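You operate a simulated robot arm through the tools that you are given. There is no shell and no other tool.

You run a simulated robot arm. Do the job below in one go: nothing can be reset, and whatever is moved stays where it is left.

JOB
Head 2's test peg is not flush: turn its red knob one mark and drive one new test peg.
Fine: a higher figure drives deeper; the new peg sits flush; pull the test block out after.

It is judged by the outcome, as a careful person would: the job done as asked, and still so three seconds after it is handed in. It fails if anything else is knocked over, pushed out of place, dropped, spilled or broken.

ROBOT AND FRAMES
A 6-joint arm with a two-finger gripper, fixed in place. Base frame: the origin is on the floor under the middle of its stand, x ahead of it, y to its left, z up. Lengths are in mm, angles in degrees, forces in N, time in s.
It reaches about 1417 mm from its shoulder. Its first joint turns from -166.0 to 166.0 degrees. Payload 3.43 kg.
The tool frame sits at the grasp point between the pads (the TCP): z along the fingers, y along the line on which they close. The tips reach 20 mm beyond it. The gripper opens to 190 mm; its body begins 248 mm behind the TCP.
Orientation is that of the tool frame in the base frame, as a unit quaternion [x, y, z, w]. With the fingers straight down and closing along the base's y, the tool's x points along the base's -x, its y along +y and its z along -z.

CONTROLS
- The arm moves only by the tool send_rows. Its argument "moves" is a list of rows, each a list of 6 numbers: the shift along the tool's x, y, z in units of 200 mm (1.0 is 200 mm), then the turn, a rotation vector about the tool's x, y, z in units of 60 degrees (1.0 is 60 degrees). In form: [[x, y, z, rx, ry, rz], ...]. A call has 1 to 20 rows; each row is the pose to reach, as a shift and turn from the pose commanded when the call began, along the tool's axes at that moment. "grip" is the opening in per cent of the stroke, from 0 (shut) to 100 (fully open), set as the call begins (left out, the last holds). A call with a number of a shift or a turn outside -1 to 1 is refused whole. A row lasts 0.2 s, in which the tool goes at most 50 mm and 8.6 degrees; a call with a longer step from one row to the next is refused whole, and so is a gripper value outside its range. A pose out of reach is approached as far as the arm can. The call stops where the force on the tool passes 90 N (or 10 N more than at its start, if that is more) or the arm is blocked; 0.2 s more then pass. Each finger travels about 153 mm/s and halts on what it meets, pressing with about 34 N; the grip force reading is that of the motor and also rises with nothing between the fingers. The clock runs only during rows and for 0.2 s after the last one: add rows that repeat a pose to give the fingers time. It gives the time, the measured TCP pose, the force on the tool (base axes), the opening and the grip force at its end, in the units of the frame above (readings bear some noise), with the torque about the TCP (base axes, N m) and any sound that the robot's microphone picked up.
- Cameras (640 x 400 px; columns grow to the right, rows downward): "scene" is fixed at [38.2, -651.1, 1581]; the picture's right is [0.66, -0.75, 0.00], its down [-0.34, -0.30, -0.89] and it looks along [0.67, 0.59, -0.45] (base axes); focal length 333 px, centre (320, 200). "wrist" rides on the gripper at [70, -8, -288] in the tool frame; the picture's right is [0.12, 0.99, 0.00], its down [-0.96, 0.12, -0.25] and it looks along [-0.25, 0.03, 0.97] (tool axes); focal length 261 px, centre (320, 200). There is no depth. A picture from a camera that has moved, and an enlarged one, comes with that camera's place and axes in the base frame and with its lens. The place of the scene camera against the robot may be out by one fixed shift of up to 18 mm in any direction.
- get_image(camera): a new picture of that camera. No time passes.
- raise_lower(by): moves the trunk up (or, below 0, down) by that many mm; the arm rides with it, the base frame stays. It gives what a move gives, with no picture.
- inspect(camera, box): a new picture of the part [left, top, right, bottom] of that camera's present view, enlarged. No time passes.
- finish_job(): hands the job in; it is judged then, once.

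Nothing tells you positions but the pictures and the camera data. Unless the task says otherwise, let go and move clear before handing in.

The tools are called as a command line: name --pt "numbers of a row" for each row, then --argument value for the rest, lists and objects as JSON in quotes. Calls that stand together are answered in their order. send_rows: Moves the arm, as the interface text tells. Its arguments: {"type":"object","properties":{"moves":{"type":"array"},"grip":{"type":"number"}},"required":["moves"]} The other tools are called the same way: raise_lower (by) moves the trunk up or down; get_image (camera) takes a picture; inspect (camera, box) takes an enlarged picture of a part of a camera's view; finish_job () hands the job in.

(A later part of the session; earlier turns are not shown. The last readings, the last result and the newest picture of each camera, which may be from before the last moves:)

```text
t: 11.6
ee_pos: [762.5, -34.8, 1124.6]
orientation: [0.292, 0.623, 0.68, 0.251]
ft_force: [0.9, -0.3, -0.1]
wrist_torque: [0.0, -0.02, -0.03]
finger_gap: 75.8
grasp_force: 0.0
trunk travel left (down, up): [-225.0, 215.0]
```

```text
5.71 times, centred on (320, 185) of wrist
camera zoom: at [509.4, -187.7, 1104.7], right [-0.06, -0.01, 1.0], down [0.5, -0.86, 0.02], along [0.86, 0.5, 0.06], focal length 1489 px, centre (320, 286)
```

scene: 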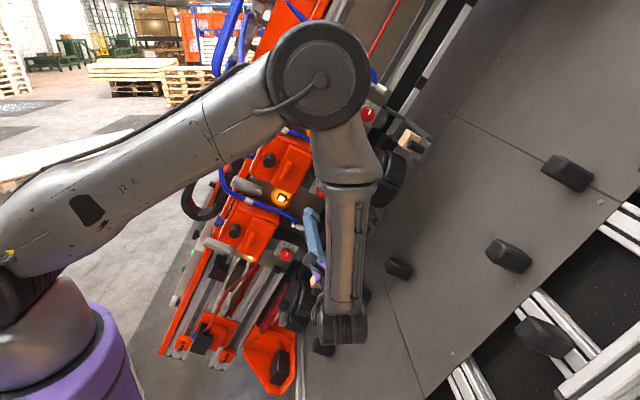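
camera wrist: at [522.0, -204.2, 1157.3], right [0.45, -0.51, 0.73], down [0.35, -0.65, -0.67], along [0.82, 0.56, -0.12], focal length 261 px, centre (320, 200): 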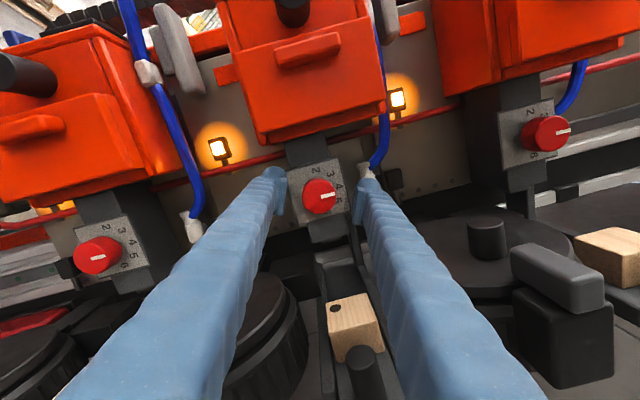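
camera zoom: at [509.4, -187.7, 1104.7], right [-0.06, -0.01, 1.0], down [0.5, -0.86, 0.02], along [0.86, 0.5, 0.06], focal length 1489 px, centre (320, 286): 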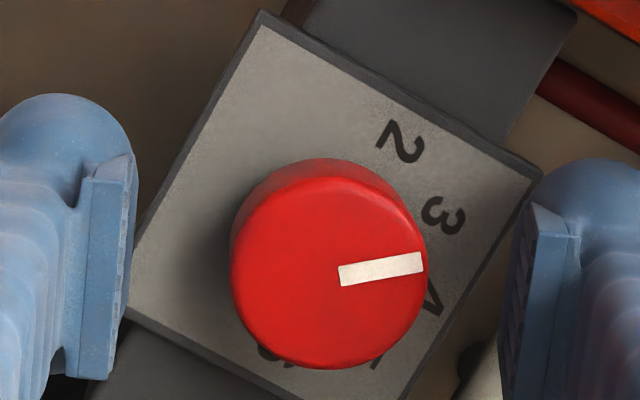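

The pointer looks about 38–40° from mark 4, slightly short of mark 3. I'll back off a little and measure it square-on, also checking that it's not drifting.

send_rows --pt "0 0 -0.1 0 0 0.1" --pt "0 0 -0.2 0 0 0.2" --pt "0 0 -0.3 0 0 0.3" --pt "0 0 -0.4 0 0 0.375" --pt "0 0 -0.4 0 0 0.375"

inspect --camera "wrist" --box '[280, 150, 360, 210]'

get_image --camera "wrist"

```text
t: 12.8
ee_pos: [705.9, -91.8, 1120.8]
orientation: [0.407, 0.554, 0.717, 0.114]
ft_force: [-1.3, 0.4, 0.2]
wrist_torque: [0.01, -0.03, 0.0]
finger_gap: 76.1
grasp_force: 0.1
trunk travel left (down, up): [-225.0, 215.0]
```

```text
6.67 times, centred on (320, 180) of wrist
camera zoom: at [453.7, -248.8, 1128.3], right [0.21, -0.28, 0.94], down [0.48, -0.81, -0.35], along [0.85, 0.52, -0.03], focal length 1738 px, centre (320, 333)
```

zoom: 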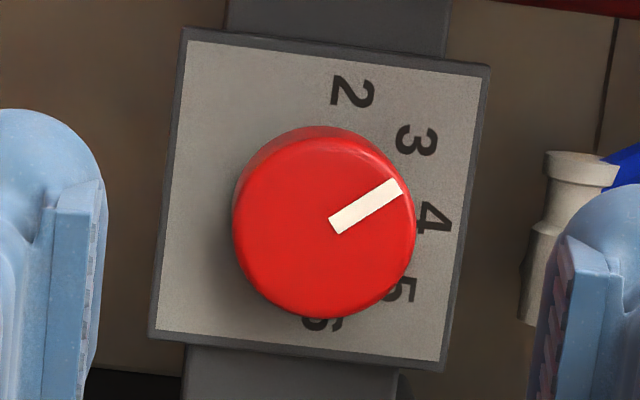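

```text
taken
camera wrist: at [453.7, -248.8, 1128.3], right [0.21, -0.28, 0.94], down [0.48, -0.81, -0.35], along [0.85, 0.52, -0.03], focal length 261 px, centre (320, 200)
```

wrist: 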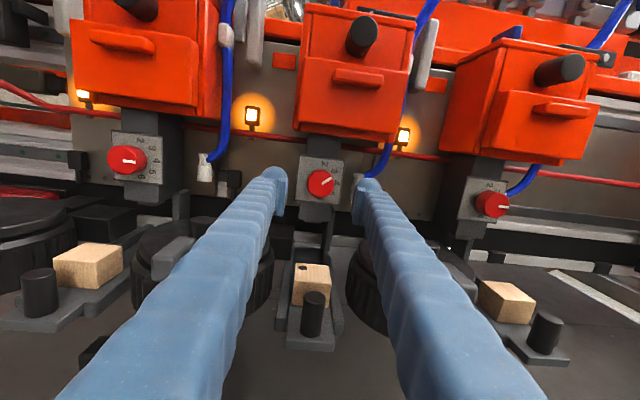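

The dial marks are actually about 40° apart (2…6 at +80…-80°), and the pointer now measures ~38–39°, i.e. right on mark 3. Next is the tray; zooming on it from here.

inspect --camera "wrist" --box '[270, 225, 360, 355]'

inspect --camera "wrist" --box '[280, 195, 360, 255]'

```text
3.08 times, centred on (315, 290) of wrist
camera zoom: at [453.7, -248.8, 1128.3], right [0.21, -0.28, 0.94], down [0.48, -0.81, -0.35], along [0.85, 0.52, -0.03], focal length 802 px, centre (335, -77)
```

zoom: 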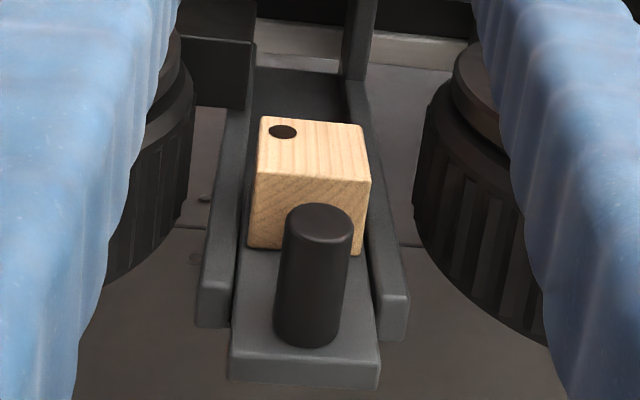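

```text
6.67 times, centred on (320, 225) of wrist
camera zoom: at [453.7, -248.8, 1128.3], right [0.21, -0.28, 0.94], down [0.48, -0.81, -0.35], along [0.85, 0.52, -0.03], focal length 1738 px, centre (320, 33)
```

zoom: 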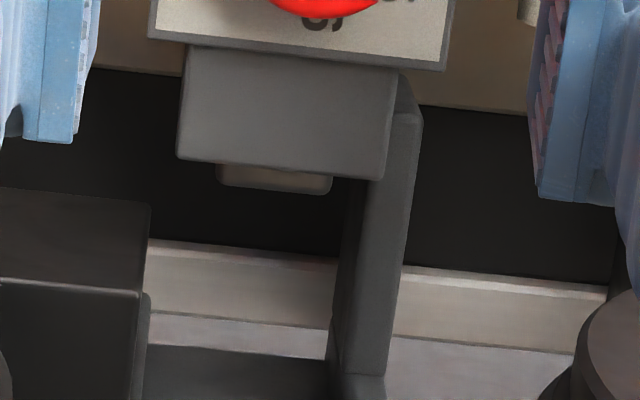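

Post top is at L≈-98 in the machine frame, 111 mm in front of where the block would sit under the nozzle (depth ≈626), so the tray is out and must be pushed in. I'll tilt the hand 30° downward (toward the tray) and move to a pre-grasp pose above-front of the post.

send_rows --pt "-0.02 0.003 -0.12 0 0 0" --pt "-0.06 0.008 -0.24 0 -0.08 0" --pt "-0.11 0.013 -0.34 0 -0.17 0" --pt "-0.16 0.018 -0.44 0 -0.26 0" --pt "-0.21 0.024 -0.52 0 -0.35 0" --pt "-0.25 0.028 -0.57 0 -0.43 0" --pt "-0.2675 0.0295 -0.6 0 -0.5 0"

get_image --camera "wrist"

inspect --camera "wrist" --box '[270, 130, 370, 230]'

get_image --camera "scene"

```text
t: 14.4
ee_pos: [657.2, -212.2, 1095.4]
orientation: [0.578, 0.505, 0.588, 0.254]
ft_force: [-0.9, 0.4, 0.3]
wrist_torque: [0.0, 0.0, 0.01]
finger_gap: 75.9
grasp_force: 0.2
trunk travel left (down, up): [-225.0, 215.0]
```

```text
taken
camera wrist: at [370.7, -232.7, 1168.4], right [0.26, -0.25, 0.93], down [-0.01, -0.97, -0.26], along [0.97, 0.06, -0.25], focal length 261 px, centre (320, 200)
```

wrist: 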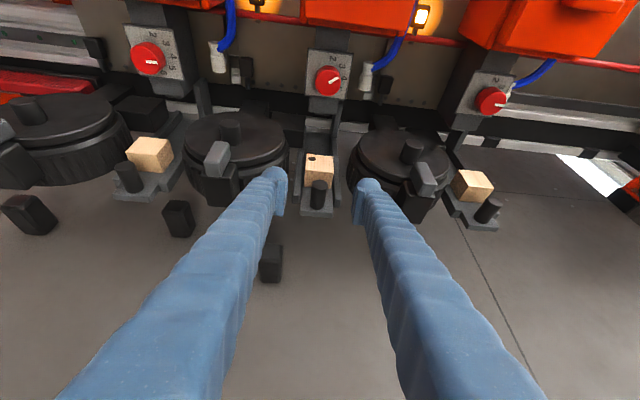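

```text
4.00 times, centred on (320, 180) of wrist
camera zoom: at [370.7, -232.7, 1168.4], right [0.26, -0.25, 0.93], down [-0.01, -0.97, -0.26], along [0.97, 0.06, -0.25], focal length 1043 px, centre (320, 280)
```

zoom: 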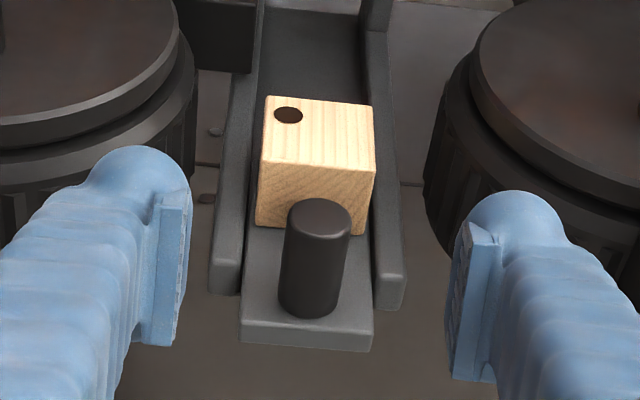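

```text
taken
```

scene: 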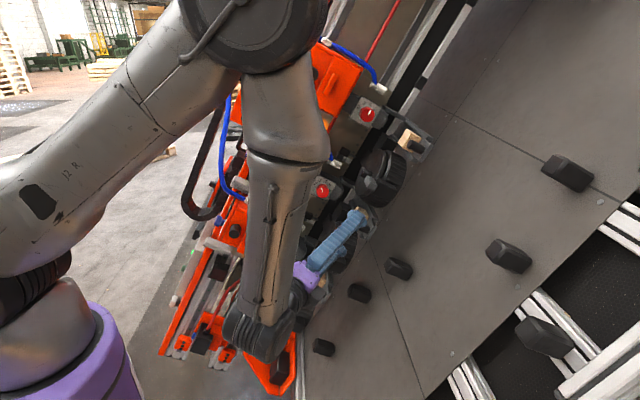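

Post located consistently at the tool axis. Advancing 79 mm along the tool axis so the pads straddle the top of the post.

send_rows --pt "0 0 0.09 0 0 0" --pt "0 0 0.18 0 0 0" --pt "0 0 0.27 0 0 0" --pt "0 0 0.34 0 0 0" --pt "0.001 0 0.395 0 0 0" --pt "0.001 0 0.395 0 0 0"

inspect --camera "wrist" --box '[270, 140, 370, 240]'

get_image --camera "scene"

```text
t: 15.8
ee_pos: [731.1, -186.0, 1079.5]
orientation: [0.579, 0.505, 0.587, 0.254]
ft_force: [0.3, -0.2, -0.6]
wrist_torque: [-0.03, 0.02, 0.01]
finger_gap: 76.1
grasp_force: 0.0
trunk travel left (down, up): [-225.0, 215.0]
```

```text
4.00 times, centred on (320, 190) of wrist
camera zoom: at [445.1, -208.2, 1152.9], right [0.26, -0.25, 0.93], down [-0.01, -0.97, -0.26], along [0.97, 0.06, -0.25], focal length 1043 px, centre (320, 240)
```

zoom: 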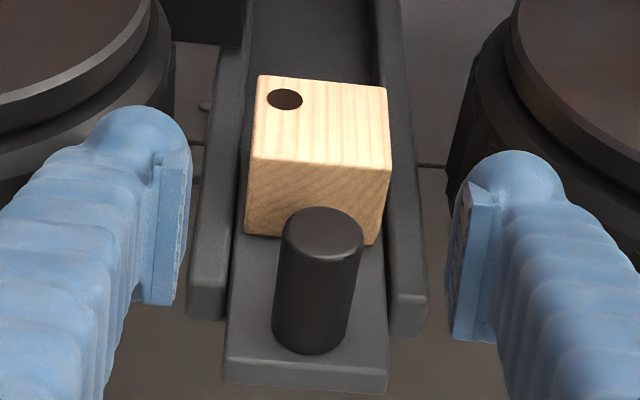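

```text
taken
```

scene: 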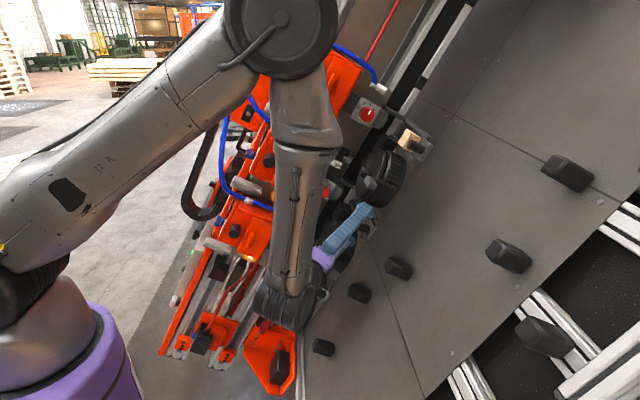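

Pads are positioned around the post top; the post is ~2 mm to +y. Correcting and closing.

send_rows --pt "0 0.009 0 0 0 0" --pt "0 0.009 0 0 0 0" --pt "0 0.009 0 0 0 0" --pt "0 0.009 0 0 0 0" --grip 0

inspect --camera "wrist" --box '[270, 140, 370, 240]'

```text
t: 16.8
ee_pos: [732.2, -186.5, 1081.2]
orientation: [0.579, 0.505, 0.587, 0.254]
ft_force: [-3.1, 0.9, -5.7]
wrist_torque: [0.16, 0.2, -0.06]
finger_gap: 22.7
grasp_force: 44.9
trunk travel left (down, up): [-225.0, 215.0]
```

```text
4.00 times, centred on (320, 190) of wrist
camera zoom: at [445.6, -208.8, 1154.3], right [0.26, -0.25, 0.93], down [-0.01, -0.97, -0.26], along [0.97, 0.06, -0.25], focal length 1043 px, centre (320, 240)
```

zoom: 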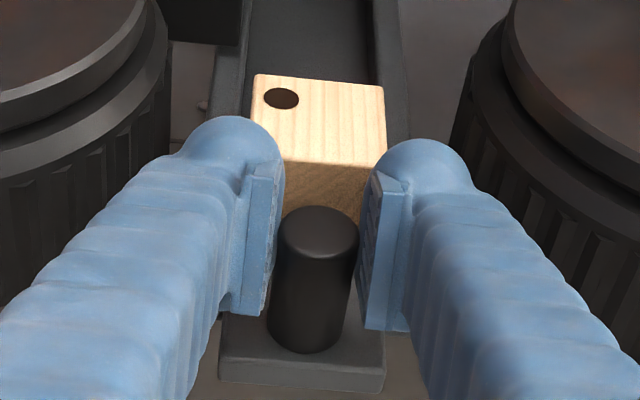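

Post gripped (22.7 mm). Now sliding the tray inward along the machine's depth axis, 100 mm slowly with force monitoring.

send_rows --pt "0.0075 0.009 0.013 0 0 0" --pt "0.02 0.009 0.0346 0 0 0" --pt "0.0375 0.009 0.065 0 0 0" --pt "0.0575 0.009 0.0996 0 0 0" --pt "0.0775 0.009 0.1342 0 0 0" --pt "0.0975 0.009 0.1689 0 0 0" --pt "0.1175 0.009 0.2035 0 0 0" --pt "0.1375 0.009 0.2381 0 0 0" --pt "0.1575 0.009 0.2728 0 0 0" --pt "0.1775 0.009 0.3074 0 0 0" --pt "0.19 0.009 0.329 0 0 0" --pt "0.2 0.009 0.3464 0 0 0"

get_image --camera "wrist"

inspect --camera "wrist" --box '[250, 100, 390, 240]'

```text
t: 19.4
ee_pos: [790.0, -130.4, 1082.0]
orientation: [0.581, 0.508, 0.585, 0.25]
ft_force: [-18.6, 19.0, -50.8]
wrist_torque: [0.42, 0.62, 0.07]
finger_gap: 22.7
grasp_force: 45.0
trunk travel left (down, up): [-225.0, 215.0]
```

```text
taken
camera wrist: at [504.2, -152.1, 1158.2], right [0.27, -0.25, 0.93], down [-0.01, -0.97, -0.26], along [0.96, 0.06, -0.26], focal length 261 px, centre (320, 200)
```

wrist: 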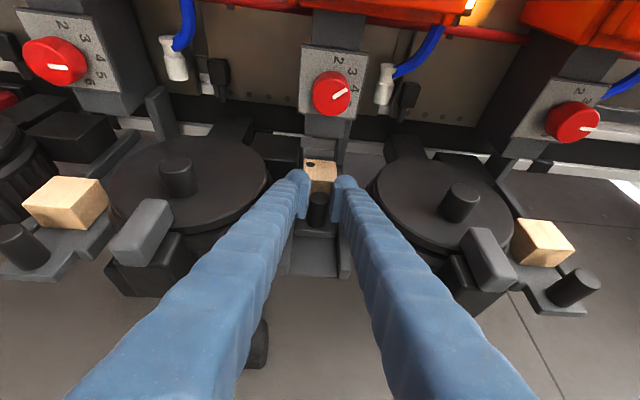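

```text
2.86 times, centred on (320, 170) of wrist
camera zoom: at [504.2, -152.1, 1158.2], right [0.27, -0.25, 0.93], down [-0.01, -0.97, -0.26], along [0.96, 0.06, -0.26], focal length 745 px, centre (320, 286)
```

zoom: 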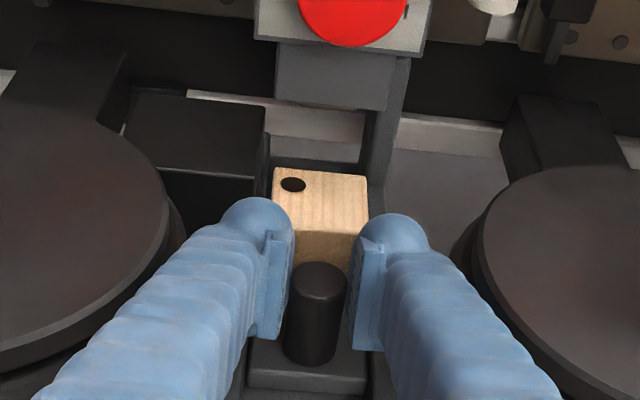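

The side force (57 N along -u) shows the slide runs about 2.6° off my assumed axis; the tray itself moves well. I'll relieve the sideways offset first.

send_rows --pt "0 -0.01 0 0 0 0" --pt "0 -0.02 0 0 0 0" --pt "0 -0.025 0 0 0 0" --pt "0 -0.025 0 0 0 0"

```text
t: 20.4
ee_pos: [789.3, -130.2, 1082.4]
orientation: [0.58, 0.506, 0.586, 0.254]
ft_force: [-11.2, 11.5, -29.0]
wrist_torque: [0.23, 0.52, -0.1]
finger_gap: 22.5
grasp_force: 45.2
trunk travel left (down, up): [-225.0, 215.0]
```

send_rows --pt "0 -0.01 0 0 0 0" --pt "0 -0.02 0 0 0 0" --pt "0 -0.03 0 0 0 0" --pt "0 -0.03 0 0 0 0"

```text
t: 21.4
ee_pos: [789.1, -130.3, 1082.3]
orientation: [0.577, 0.504, 0.589, 0.257]
ft_force: [10.0, -8.2, 13.8]
wrist_torque: [0.06, -0.03, -0.02]
finger_gap: 22.6
grasp_force: 44.7
trunk travel left (down, up): [-225.0, 215.0]
```

Side load nearly balanced now. Continuing the inward slide with the corrected direction, 25 mm more.

send_rows --pt "0.0125 0.009 0.0217 0 0 0" --pt "0.025 0.0078 0.0433 0 0 0" --pt "0.0375 0.0066 0.065 0 0 0" --pt "0.05 0.0055 0.0866 0 0 0" --pt "0.0625 0.0044 0.1083 0 0 0" --pt "0.0625 0.0044 0.1083 0 0 0"

inspect --camera "wrist" --box '[250, 100, 390, 240]'

```text
t: 22.8
ee_pos: [804.8, -113.4, 1081.5]
orientation: [0.578, 0.504, 0.589, 0.256]
ft_force: [21.8, -21.8, 27.2]
wrist_torque: [-0.07, -0.2, -0.21]
finger_gap: 22.5
grasp_force: 44.9
trunk travel left (down, up): [-225.0, 215.0]
```

```text
2.86 times, centred on (320, 170) of wrist
camera zoom: at [519.1, -134.6, 1153.7], right [0.26, -0.25, 0.93], down [-0.01, -0.97, -0.26], along [0.97, 0.06, -0.25], focal length 745 px, centre (320, 286)
```

zoom: 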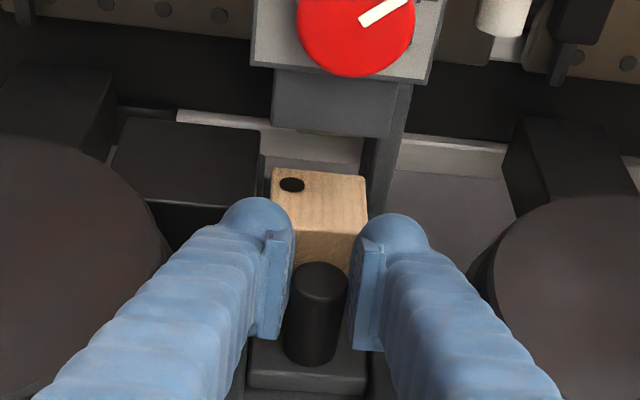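

Still sliding freely in depth; a side load of ~38 N the other way remains, so I'll shift back ~4 mm and inch inward to find the end stop.

send_rows --pt "0 0.01 0 0 0 0" --pt "0 0.02 0 0 0 0" --pt "0.005 0.02 0.0087 0 0 0" --pt "0.01 0.0195 0.0173 0 0 0" --pt "0.015 0.019 0.026 0 0 0" --pt "0.015 0.019 0.026 0 0 0"

inspect --camera "wrist" --box '[250, 100, 390, 240]'

```text
t: 24.2
ee_pos: [810.0, -108.7, 1080.6]
orientation: [0.58, 0.506, 0.587, 0.252]
ft_force: [10.0, -12.1, 1.1]
wrist_torque: [0.03, 0.15, -0.3]
finger_gap: 22.7
grasp_force: 44.9
trunk travel left (down, up): [-225.0, 215.0]
```

```text
2.86 times, centred on (320, 170) of wrist
camera zoom: at [524.3, -130.4, 1155.5], right [0.26, -0.25, 0.93], down [-0.01, -0.97, -0.26], along [0.96, 0.06, -0.26], focal length 745 px, centre (320, 286)
```

zoom: 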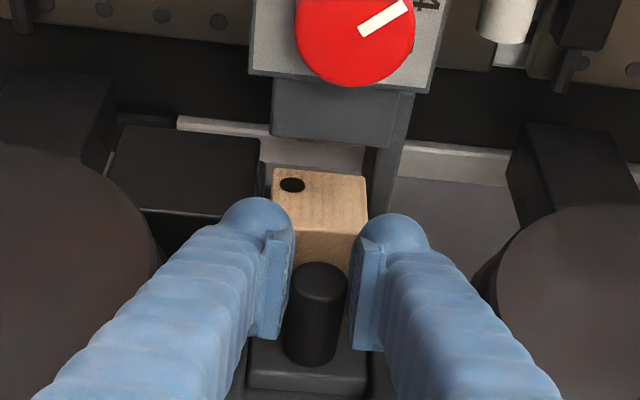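

Depth travel is now 110 mm with little load. Inching further to find the stop.

send_rows --pt "0.003 -0.0003 0.0095 0 0 0" --pt "0.006 -0.0006 0.019 0 0 0" --pt "0.009 -0.001 0.0285 0 0 0" --pt "0.012 -0.0013 0.038 0 0 0" --pt "0.012 -0.0013 0.038 0 0 0"

inspect --camera "wrist" --box '[250, 100, 390, 240]'

```text
t: 25.4
ee_pos: [816.3, -102.5, 1082.2]
orientation: [0.579, 0.506, 0.587, 0.253]
ft_force: [3.0, -2.0, -7.0]
wrist_torque: [0.26, 0.06, 0.23]
finger_gap: 22.5
grasp_force: 45.6
trunk travel left (down, up): [-225.0, 215.0]
```

```text
2.86 times, centred on (320, 170) of wrist
camera zoom: at [530.2, -124.7, 1155.3], right [0.26, -0.25, 0.93], down [0.0, -0.97, -0.26], along [0.96, 0.06, -0.25], focal length 745 px, centre (320, 286)
```

zoom: 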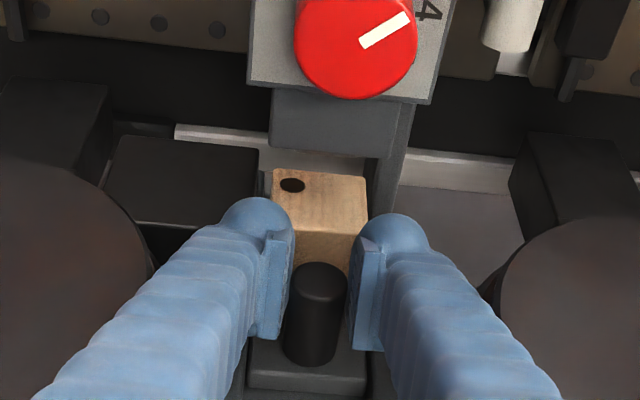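

Still free at 119 mm of travel. Continuing gently.

send_rows --pt "0.004 -0.0003 0.009 0 0 0" --pt "0.008 -0.0006 0.018 0 0 0" --pt "0.012 -0.001 0.027 0 0 0" --pt "0.016 -0.0013 0.036 0 0 0" --pt "0.016 -0.0013 0.036 0 0 0"

inspect --camera "wrist" --box '[250, 100, 390, 240]'

```text
t: 26.6
ee_pos: [822.8, -97.2, 1082.4]
orientation: [0.578, 0.507, 0.587, 0.253]
ft_force: [-10.0, 14.7, -11.4]
wrist_torque: [0.39, 0.19, 0.3]
finger_gap: 22.5
grasp_force: 44.8
trunk travel left (down, up): [-225.0, 215.0]
```

```text
2.86 times, centred on (320, 170) of wrist
camera zoom: at [536.2, -119.0, 1155.4], right [0.26, -0.25, 0.93], down [0.0, -0.97, -0.26], along [0.96, 0.07, -0.25], focal length 745 px, centre (320, 286)
```

zoom: 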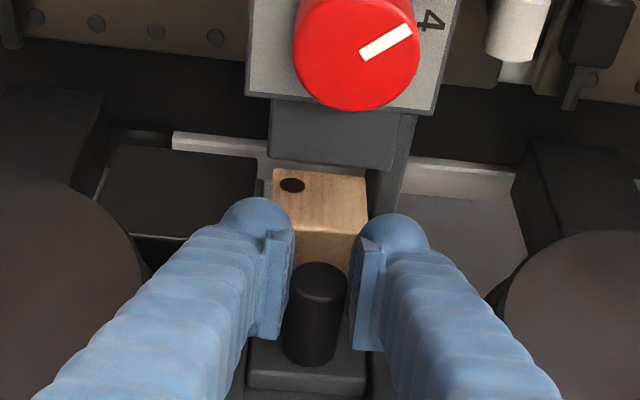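

Re-checking the nozzle depth: its centre is more like 641 deep (the earlier figure was its front edge), so the block is about there now. Continuing gently until the tray stops.

send_rows --pt "0.005 -0.002 0.0087 0 0 0" --pt "0.01 -0.004 0.0173 0 0 0" --pt "0.015 -0.006 0.026 0 0 0" --pt "0.02 -0.007 0.0346 0 0 0" --pt "0.02 -0.007 0.0346 0 0 0"

inspect --camera "wrist" --box '[250, 100, 390, 240]'

```text
t: 27.8
ee_pos: [825.7, -93.3, 1081.6]
orientation: [0.579, 0.505, 0.588, 0.253]
ft_force: [-34.6, -5.0, -19.3]
wrist_torque: [0.18, 0.46, -0.37]
finger_gap: 22.5
grasp_force: 44.4
trunk travel left (down, up): [-225.0, 215.0]
```

```text
2.86 times, centred on (320, 170) of wrist
camera zoom: at [540.3, -115.3, 1155.0], right [0.26, -0.25, 0.93], down [-0.01, -0.97, -0.26], along [0.97, 0.06, -0.25], focal length 745 px, centre (320, 286)
```

zoom: 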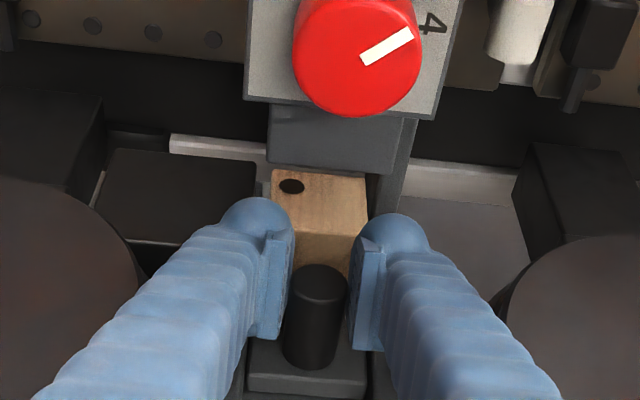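

Resistance is building in depth (~29 N) and motion fell short: likely the end stop at ~132 mm. One small confirming push.

send_rows --pt "0.005 -0.01 0.0087 0 0 0" --pt "0.0075 -0.01 0.013 0 0 0" --pt "0.0075 -0.01 0.013 0 0 0"

inspect --camera "wrist" --box '[280, 140, 360, 230]'

```text
t: 28.6
ee_pos: [830.3, -90.6, 1080.3]
orientation: [0.578, 0.506, 0.587, 0.255]
ft_force: [-5.6, -2.5, -8.3]
wrist_torque: [0.2, 0.17, 0.0]
finger_gap: 20.4
grasp_force: 45.0
trunk travel left (down, up): [-225.0, 215.0]
```

```text
4.44 times, centred on (320, 185) of wrist
camera zoom: at [544.2, -112.2, 1154.1], right [0.26, -0.25, 0.93], down [-0.01, -0.97, -0.26], along [0.97, 0.06, -0.25], focal length 1158 px, centre (320, 267)
```

zoom: 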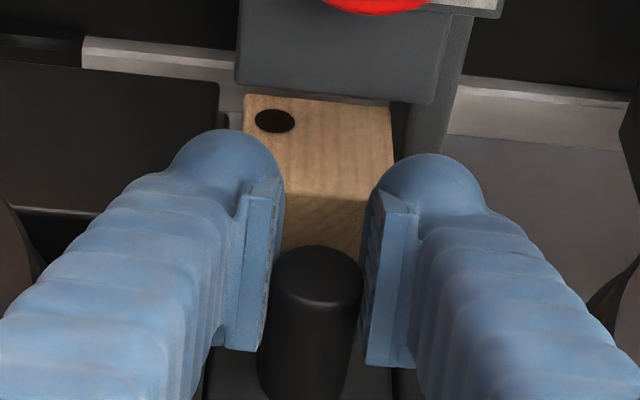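

The post has hit its stop (pads slipped slightly past it), so the block is under the nozzle. Opening just enough to clear the post without touching the drums, then retreating along the tool axis.

send_rows --pt "0 0 0 0 0 0" --pt "0 0 0 0 0 0" --grip 19

get_image --camera "wrist"

inspect --camera "wrist" --box '[250, 130, 390, 240]'

```text
t: 29.2
ee_pos: [830.0, -88.9, 1080.8]
orientation: [0.579, 0.505, 0.588, 0.254]
ft_force: [0.1, 0.3, 0.4]
wrist_torque: [0.02, 0.0, -0.02]
finger_gap: 36.2
grasp_force: 0.2
trunk travel left (down, up): [-225.0, 215.0]
```

```text
taken
camera wrist: at [543.7, -111.7, 1153.9], right [0.26, -0.25, 0.93], down [0.0, -0.97, -0.26], along [0.97, 0.06, -0.25], focal length 261 px, centre (320, 200)
```

wrist: 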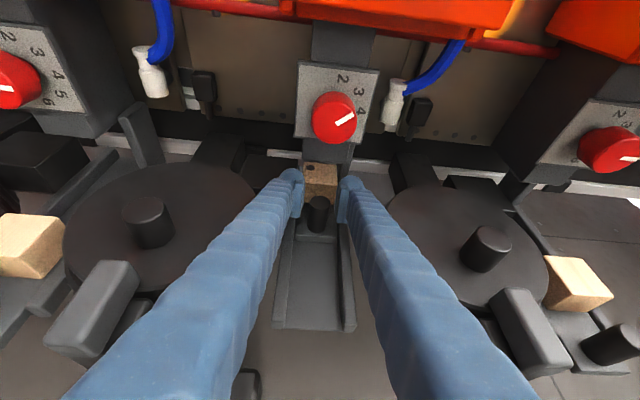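

```text
3.64 times, centred on (320, 185) of wrist
camera zoom: at [543.7, -111.7, 1153.9], right [0.26, -0.25, 0.93], down [0.0, -0.97, -0.26], along [0.97, 0.06, -0.25], focal length 948 px, centre (320, 254)
```

zoom: 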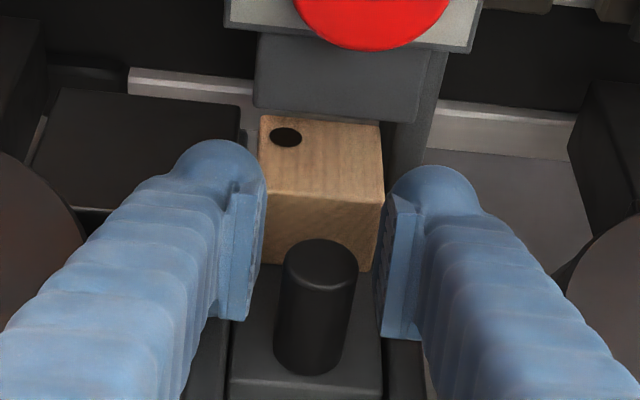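

Post is free between the fingers and the tray stays in. Retreating along the tool axis.

send_rows --pt "0 0 -0.08 0 0 0" --pt "0 0 -0.2 0 0 0" --pt "0 0 -0.35 0 0 0" --pt "0 0 -0.55 0 0 0" --pt "0 0 -0.75 0 0 0"

get_image --camera "wrist"

inspect --camera "wrist" --box '[270, 120, 370, 230]'

```text
t: 30.4
ee_pos: [700.0, -145.2, 1106.9]
orientation: [0.577, 0.507, 0.588, 0.253]
ft_force: [-0.2, -0.4, 0.5]
wrist_torque: [0.03, -0.02, -0.06]
finger_gap: 36.1
grasp_force: 0.1
out of reach, approached as far as the arm can: row 5
trunk travel left (down, up): [-225.0, 215.0]
```

```text
taken
camera wrist: at [414.4, -167.5, 1179.6], right [0.26, -0.25, 0.93], down [0.0, -0.97, -0.26], along [0.97, 0.07, -0.25], focal length 261 px, centre (320, 200)
```

wrist: 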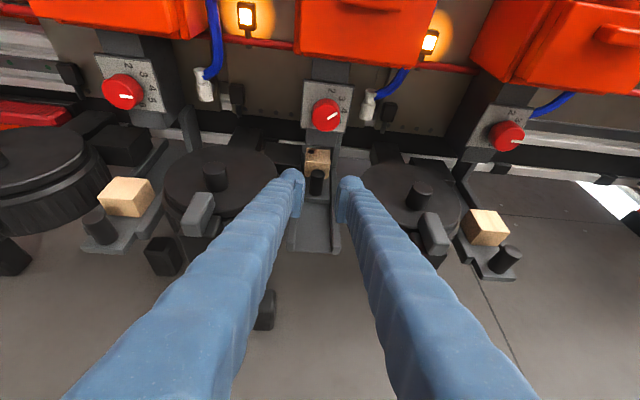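

```text
3.64 times, centred on (320, 175) of wrist
camera zoom: at [414.4, -167.5, 1179.6], right [0.26, -0.25, 0.93], down [0.0, -0.97, -0.26], along [0.97, 0.07, -0.25], focal length 948 px, centre (320, 291)
```

zoom: 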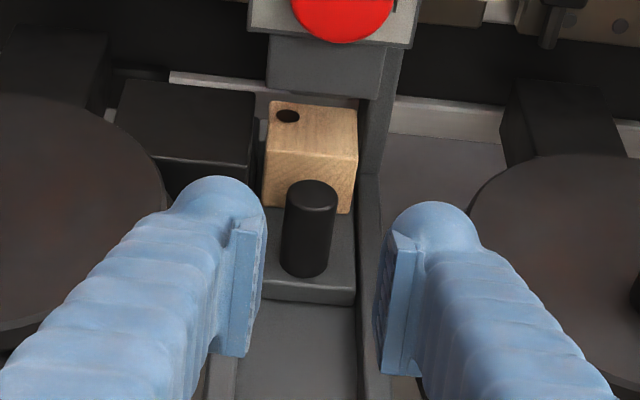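

Tray is in and stays put. Next, the push button on head 2: a straight approach would fold the arm too far, so I'll tilt the hand to come from below-front, moving and rotating in free space first, with fingers closed.

send_rows --pt "0.05 0.005 -0.06 0 0.1 0" --pt "0.13 0.015 -0.11 0 0.22 0" --pt "0.22 0.025 -0.15 0 0.35 0" --pt "0.32 0.035 -0.18 0 0.48 0" --pt "0.42 0.045 -0.21 0 0.61 0" --pt "0.52 0.055 -0.23 0 0.74 0" --pt "0.62 0.065 -0.25 0 0.87 0" --pt "0.72 0.075 -0.263 0 1.0 0" --grip 0

get_image --camera "wrist"

get_image --camera "scene"

```text
t: 32.2
ee_pos: [625.4, -39.0, 1188.9]
orientation: [0.207, 0.565, 0.798, -0.033]
ft_force: [0.4, -0.4, 0.2]
wrist_torque: [-0.01, 0.02, 0.02]
finger_gap: 0.1
grasp_force: 33.8
trunk travel left (down, up): [-225.0, 215.0]
```

```text
taken
camera wrist: at [474.2, -288.0, 1126.5], right [0.18, -0.34, 0.93], down [0.84, -0.44, -0.32], along [0.52, 0.83, 0.2], focal length 261 px, centre (320, 200)
```

wrist: 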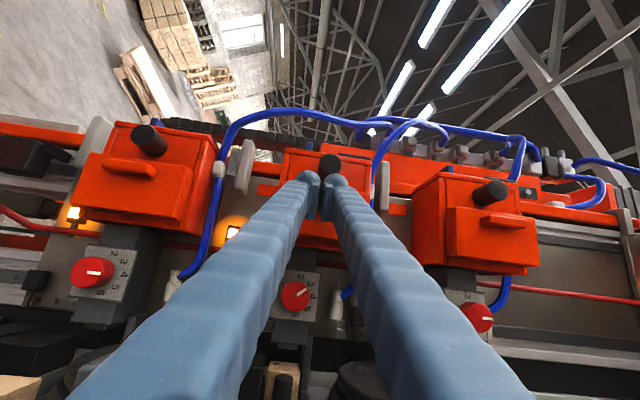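

```text
taken
```

scene: 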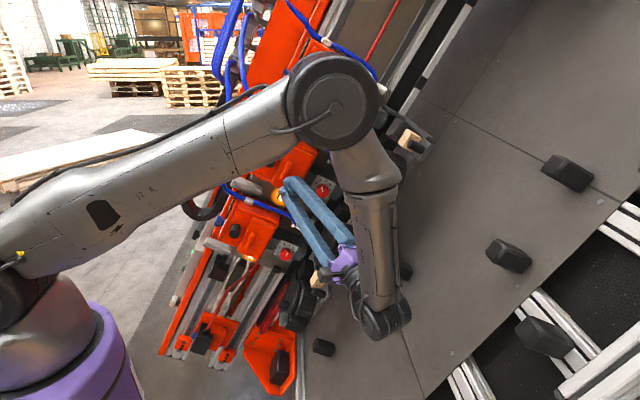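

The button is right ahead of the closed fingertips. Zooming to see the tip shape and aim.

inspect --camera "wrist" --box '[280, 130, 380, 230]'

inspect --camera "scene" --box '[250, 150, 350, 250]'

```text
4.00 times, centred on (330, 180) of wrist
camera zoom: at [474.2, -288.0, 1126.5], right [0.18, -0.34, 0.93], down [0.84, -0.44, -0.32], along [0.52, 0.83, 0.2], focal length 1043 px, centre (280, 280)
```

zoom: 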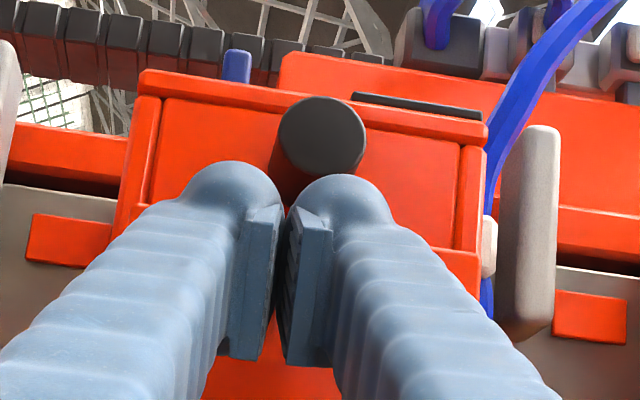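

```text
4.00 times, centred on (300, 200) of scene
camera zoom: at [38.2, -651.1, 1581.0], right [0.66, -0.75, 0.0], down [-0.34, -0.3, -0.89], along [0.67, 0.59, -0.45], focal length 1330 px, centre (400, 200)
```

zoom: 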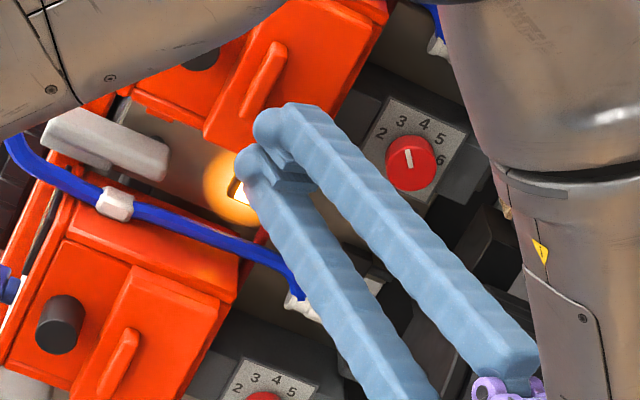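

Closed pads are the front-most part at this tilt; the button lies up and slightly to +y. Moving to a pre-press position ~35 mm in front of the button.

send_rows --pt "0.078 0.014 0.077 0 0 0" --pt "0.156 0.028 0.154 0 0 0" --pt "0.234 0.042 0.231 0 0 0" --pt "0.3125 0.055 0.309 0 0 0" --pt "0.3125 0.055 0.309 0 0 0"

get_image --camera "wrist"

inspect --camera "wrist" --box '[280, 150, 380, 250]'

inspect --camera "scene" --box '[220, 110, 320, 210]'

```text
t: 33.4
ee_pos: [588.9, 23.3, 1239.4]
orientation: [0.207, 0.565, 0.798, -0.033]
ft_force: [-0.2, 0.8, 0.9]
wrist_torque: [-0.01, 0.03, -0.03]
finger_gap: 0.0
grasp_force: 33.5
trunk travel left (down, up): [-225.0, 215.0]
```

```text
taken
camera wrist: at [437.8, -225.6, 1177.3], right [0.18, -0.34, 0.93], down [0.84, -0.44, -0.32], along [0.52, 0.83, 0.2], focal length 261 px, centre (320, 200)
```

wrist: 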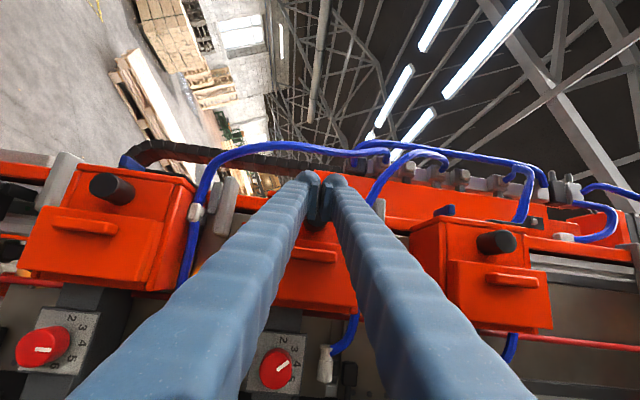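

```text
4.00 times, centred on (330, 200) of wrist
camera zoom: at [437.8, -225.6, 1177.3], right [0.18, -0.34, 0.93], down [0.84, -0.44, -0.32], along [0.52, 0.83, 0.2], focal length 1043 px, centre (280, 200)
```

zoom: 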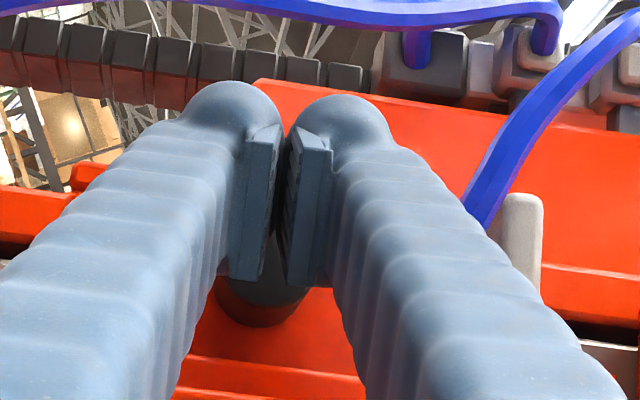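

```text
4.00 times, centred on (270, 160) of scene
camera zoom: at [38.2, -651.1, 1581.0], right [0.66, -0.75, 0.0], down [-0.34, -0.3, -0.89], along [0.67, 0.59, -0.45], focal length 1330 px, centre (520, 360)
```

zoom: 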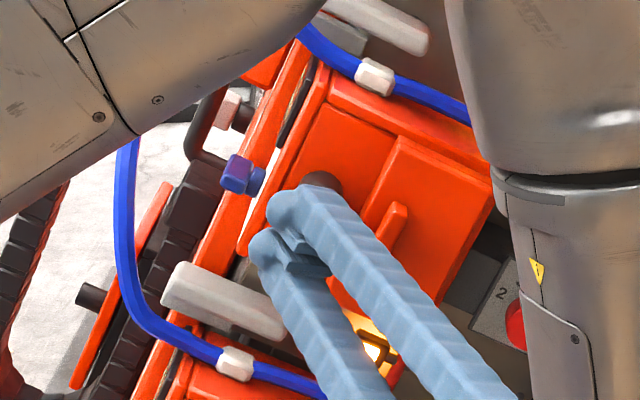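

Button centre is aligned with the pads (within ~1 mm sideways). Advancing 24 mm along the depth axis, then in small steps with force readings.

send_rows --pt "-0.015 -0.001 0.026 0 0 0" --pt "-0.03 -0.002 0.052 0 0 0" --pt "-0.045 -0.003 0.078 0 0 0" --pt "-0.06 -0.004 0.104 0 0 0" --pt "-0.06 -0.004 0.104 0 0 0"

inspect --camera "wrist" --box '[280, 150, 380, 250]'

inspect --camera "scene" --box '[240, 130, 300, 180]'

```text
t: 34.6
ee_pos: [605.8, 41.4, 1239.3]
orientation: [0.208, 0.565, 0.798, -0.033]
ft_force: [0.5, 0.8, -0.4]
wrist_torque: [-0.01, -0.05, -0.03]
finger_gap: 0.0
grasp_force: 34.0
trunk travel left (down, up): [-225.0, 215.0]
```

```text
4.00 times, centred on (330, 200) of wrist
camera zoom: at [455.5, -206.9, 1176.9], right [0.18, -0.34, 0.93], down [0.84, -0.44, -0.32], along [0.52, 0.83, 0.2], focal length 1043 px, centre (280, 200)
```

zoom: 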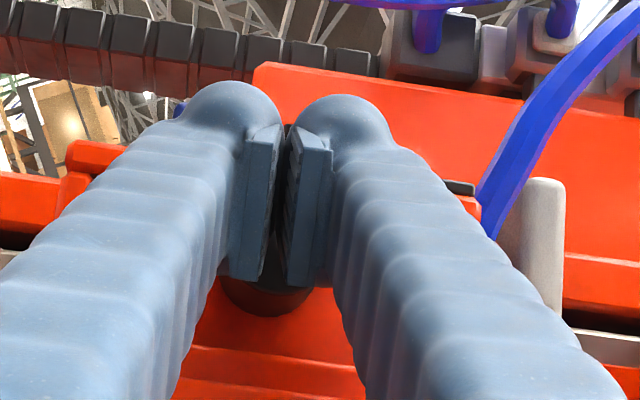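

```text
8.00 times, centred on (270, 155) of scene
camera zoom: at [38.2, -651.1, 1581.0], right [0.66, -0.75, 0.0], down [-0.34, -0.3, -0.89], along [0.67, 0.59, -0.45], focal length 2661 px, centre (720, 560)
```

zoom: 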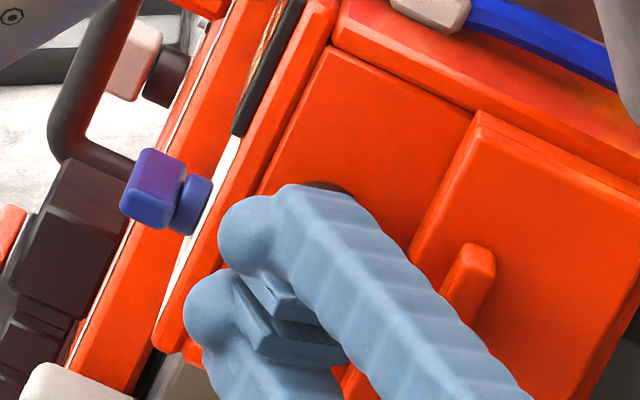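

No contact yet. Let me zoom closer on the scene camera to check the pad-to-button relation.

inspect --camera "scene" --box '[250, 145, 290, 175]'

inspect --camera "wrist" --box '[295, 165, 345, 240]'

```text
13.33 times, centred on (270, 160) of scene
camera zoom: at [38.2, -651.1, 1581.0], right [0.66, -0.75, 0.0], down [-0.34, -0.3, -0.89], along [0.67, 0.59, -0.45], focal length 4435 px, centre (987, 733)
```

zoom: 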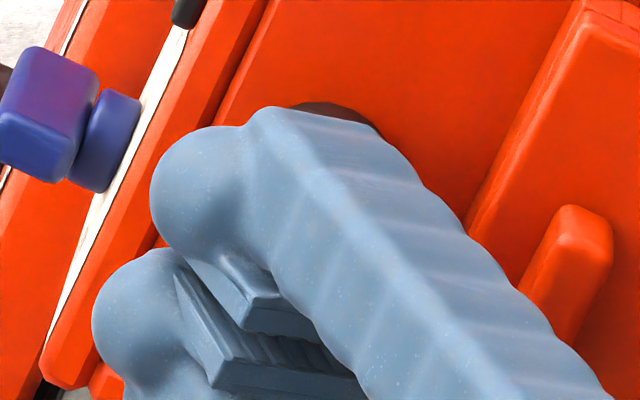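

```text
5.33 times, centred on (320, 202) of wrist
camera zoom: at [455.5, -206.9, 1176.9], right [0.18, -0.34, 0.93], down [0.84, -0.44, -0.32], along [0.52, 0.83, 0.2], focal length 1390 px, centre (320, 187)
```

zoom: 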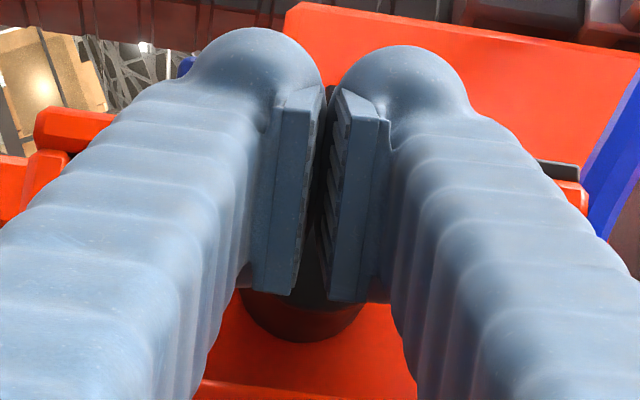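

Geometry is confirmed: the lower front corner of the closed pads will meet the button near its centre, ~13 mm ahead. Creeping forward.

send_rows --pt "-0.01 -0.001 0.0173 0 0 0" --pt "-0.02 -0.001 0.0346 0 0 0" --pt "-0.0275 -0.001 0.0476 0 0 0" --pt "-0.0325 -0.001 0.0563 0 0 0" --pt "-0.0375 -0.001 0.065 0 0 0"

inspect --camera "wrist" --box '[295, 165, 345, 240]'

```text
t: 35.5
ee_pos: [609.3, 43.6, 1239.5]
orientation: [0.207, 0.565, 0.798, -0.035]
ft_force: [-36.1, -44.6, -14.3]
wrist_torque: [-0.84, 0.65, -0.2]
finger_gap: 0.0
grasp_force: 34.2
trunk travel left (down, up): [-225.0, 215.0]
stopped in row 4: the force on the tool passed its limit at 97 N (the readings are from after the stop); the commanded pose is now the measured one
```

```text
5.33 times, centred on (320, 202) of wrist
camera zoom: at [458.8, -204.4, 1177.2], right [0.18, -0.34, 0.92], down [0.84, -0.44, -0.32], along [0.52, 0.83, 0.2], focal length 1390 px, centre (320, 187)
```

zoom: 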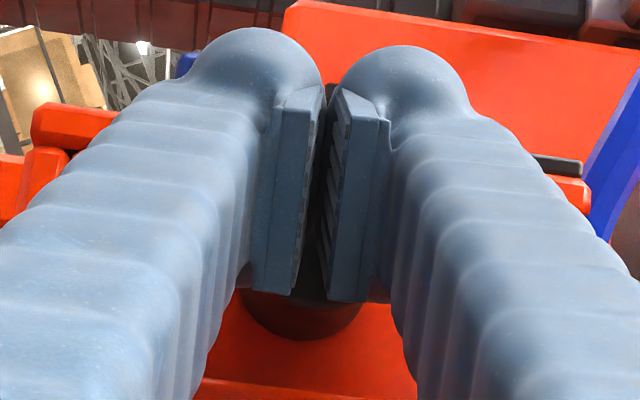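

Contact was made on the button near its -u edge with almost no travel and no sound. I'll back off and look at whether anything changed (button, block, display).

send_rows --pt "0.02 0 -0.0346 0 0 0" --pt "0.06 0 -0.104 0 0 0" --pt "0.1 0 -0.1732 0 0 0"

get_image --camera "wrist"

inspect --camera "wrist" --box '[230, 130, 430, 290]'

inspect --camera "scene" --box '[220, 110, 330, 210]'

```text
t: 36.3
ee_pos: [584.3, 20.5, 1235.6]
orientation: [0.208, 0.566, 0.797, -0.034]
ft_force: [0.0, -0.3, 2.1]
wrist_torque: [0.02, 0.01, -0.04]
finger_gap: 0.0
grasp_force: 33.8
trunk travel left (down, up): [-225.0, 215.0]
```

```text
taken
camera wrist: at [433.7, -228.0, 1174.6], right [0.18, -0.33, 0.93], down [0.84, -0.44, -0.32], along [0.52, 0.83, 0.2], focal length 261 px, centre (320, 200)
```

wrist: 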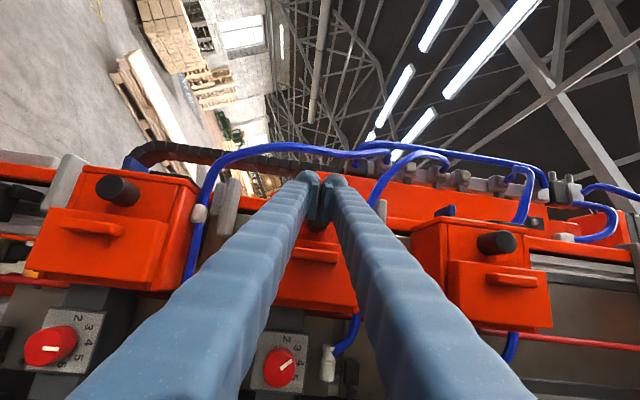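

```text
2.50 times, centred on (330, 210) of wrist
camera zoom: at [433.7, -228.0, 1174.6], right [0.18, -0.33, 0.93], down [0.84, -0.44, -0.32], along [0.52, 0.83, 0.2], focal length 652 px, centre (295, 175)
```

zoom: 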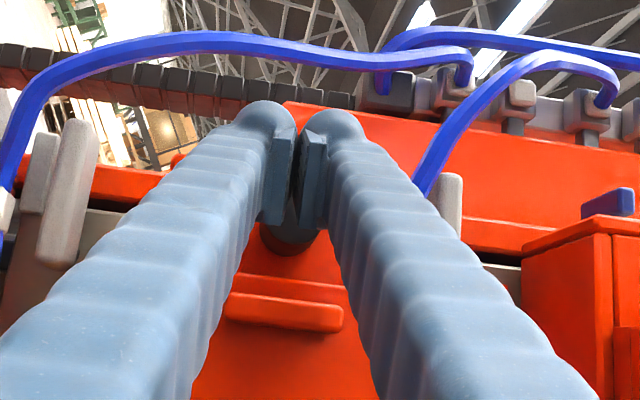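

```text
4.00 times, centred on (275, 160) of scene
camera zoom: at [38.2, -651.1, 1581.0], right [0.66, -0.75, 0.0], down [-0.34, -0.3, -0.89], along [0.67, 0.59, -0.45], focal length 1330 px, centre (500, 360)
```

zoom: 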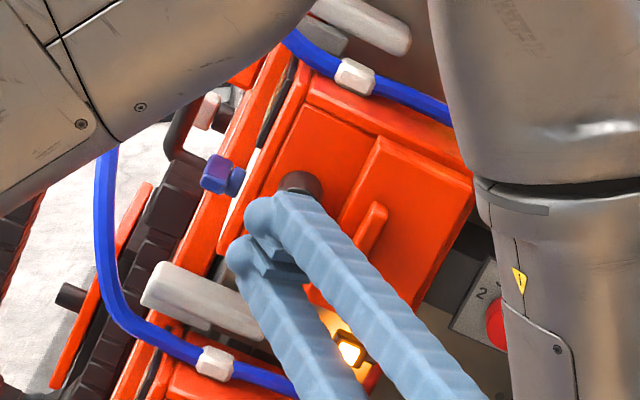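

get_image --camera "scene"

inspect --camera "wrist" --box '[140, 130, 300, 250]'

inspect --camera "wrist" --box '[0, 140, 220, 300]'

inspect --camera "wrist" --box '[400, 180, 640, 340]'

```text
taken
```

scene: 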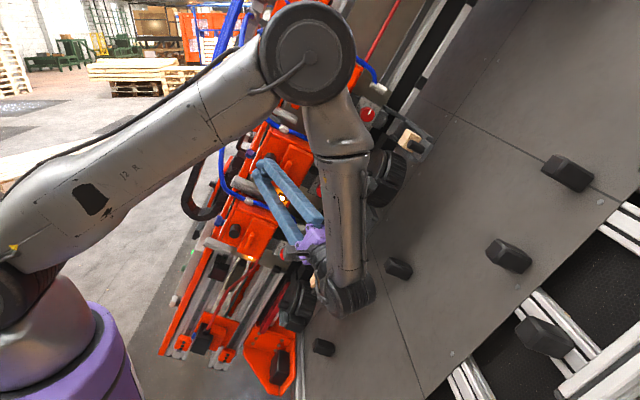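

```text
3.33 times, centred on (220, 190) of wrist
camera zoom: at [433.7, -228.0, 1174.6], right [0.18, -0.33, 0.93], down [0.84, -0.44, -0.32], along [0.52, 0.83, 0.2], focal length 869 px, centre (653, 233)
```

zoom: 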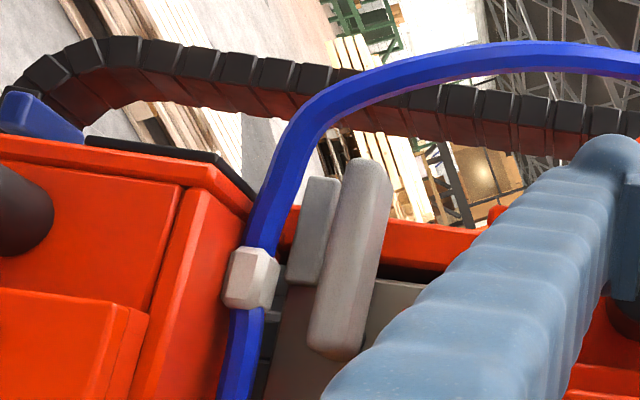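

```text
2.50 times, centred on (110, 220) of wrist
camera zoom: at [433.7, -228.0, 1174.6], right [0.18, -0.33, 0.93], down [0.84, -0.44, -0.32], along [0.52, 0.83, 0.2], focal length 652 px, centre (845, 150)
```

zoom: 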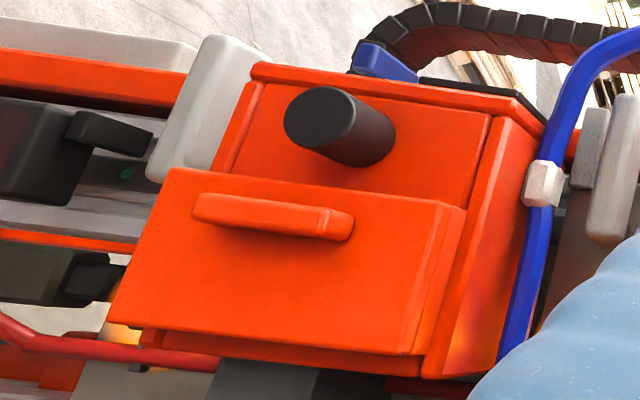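

```text
2.50 times, centred on (520, 260) of wrist
camera zoom: at [433.7, -228.0, 1174.6], right [0.18, -0.33, 0.93], down [0.84, -0.44, -0.32], along [0.52, 0.83, 0.2], focal length 652 px, centre (-180, 50)
```

zoom: 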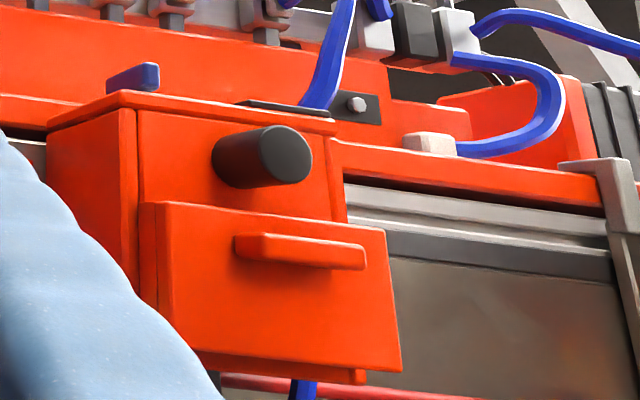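

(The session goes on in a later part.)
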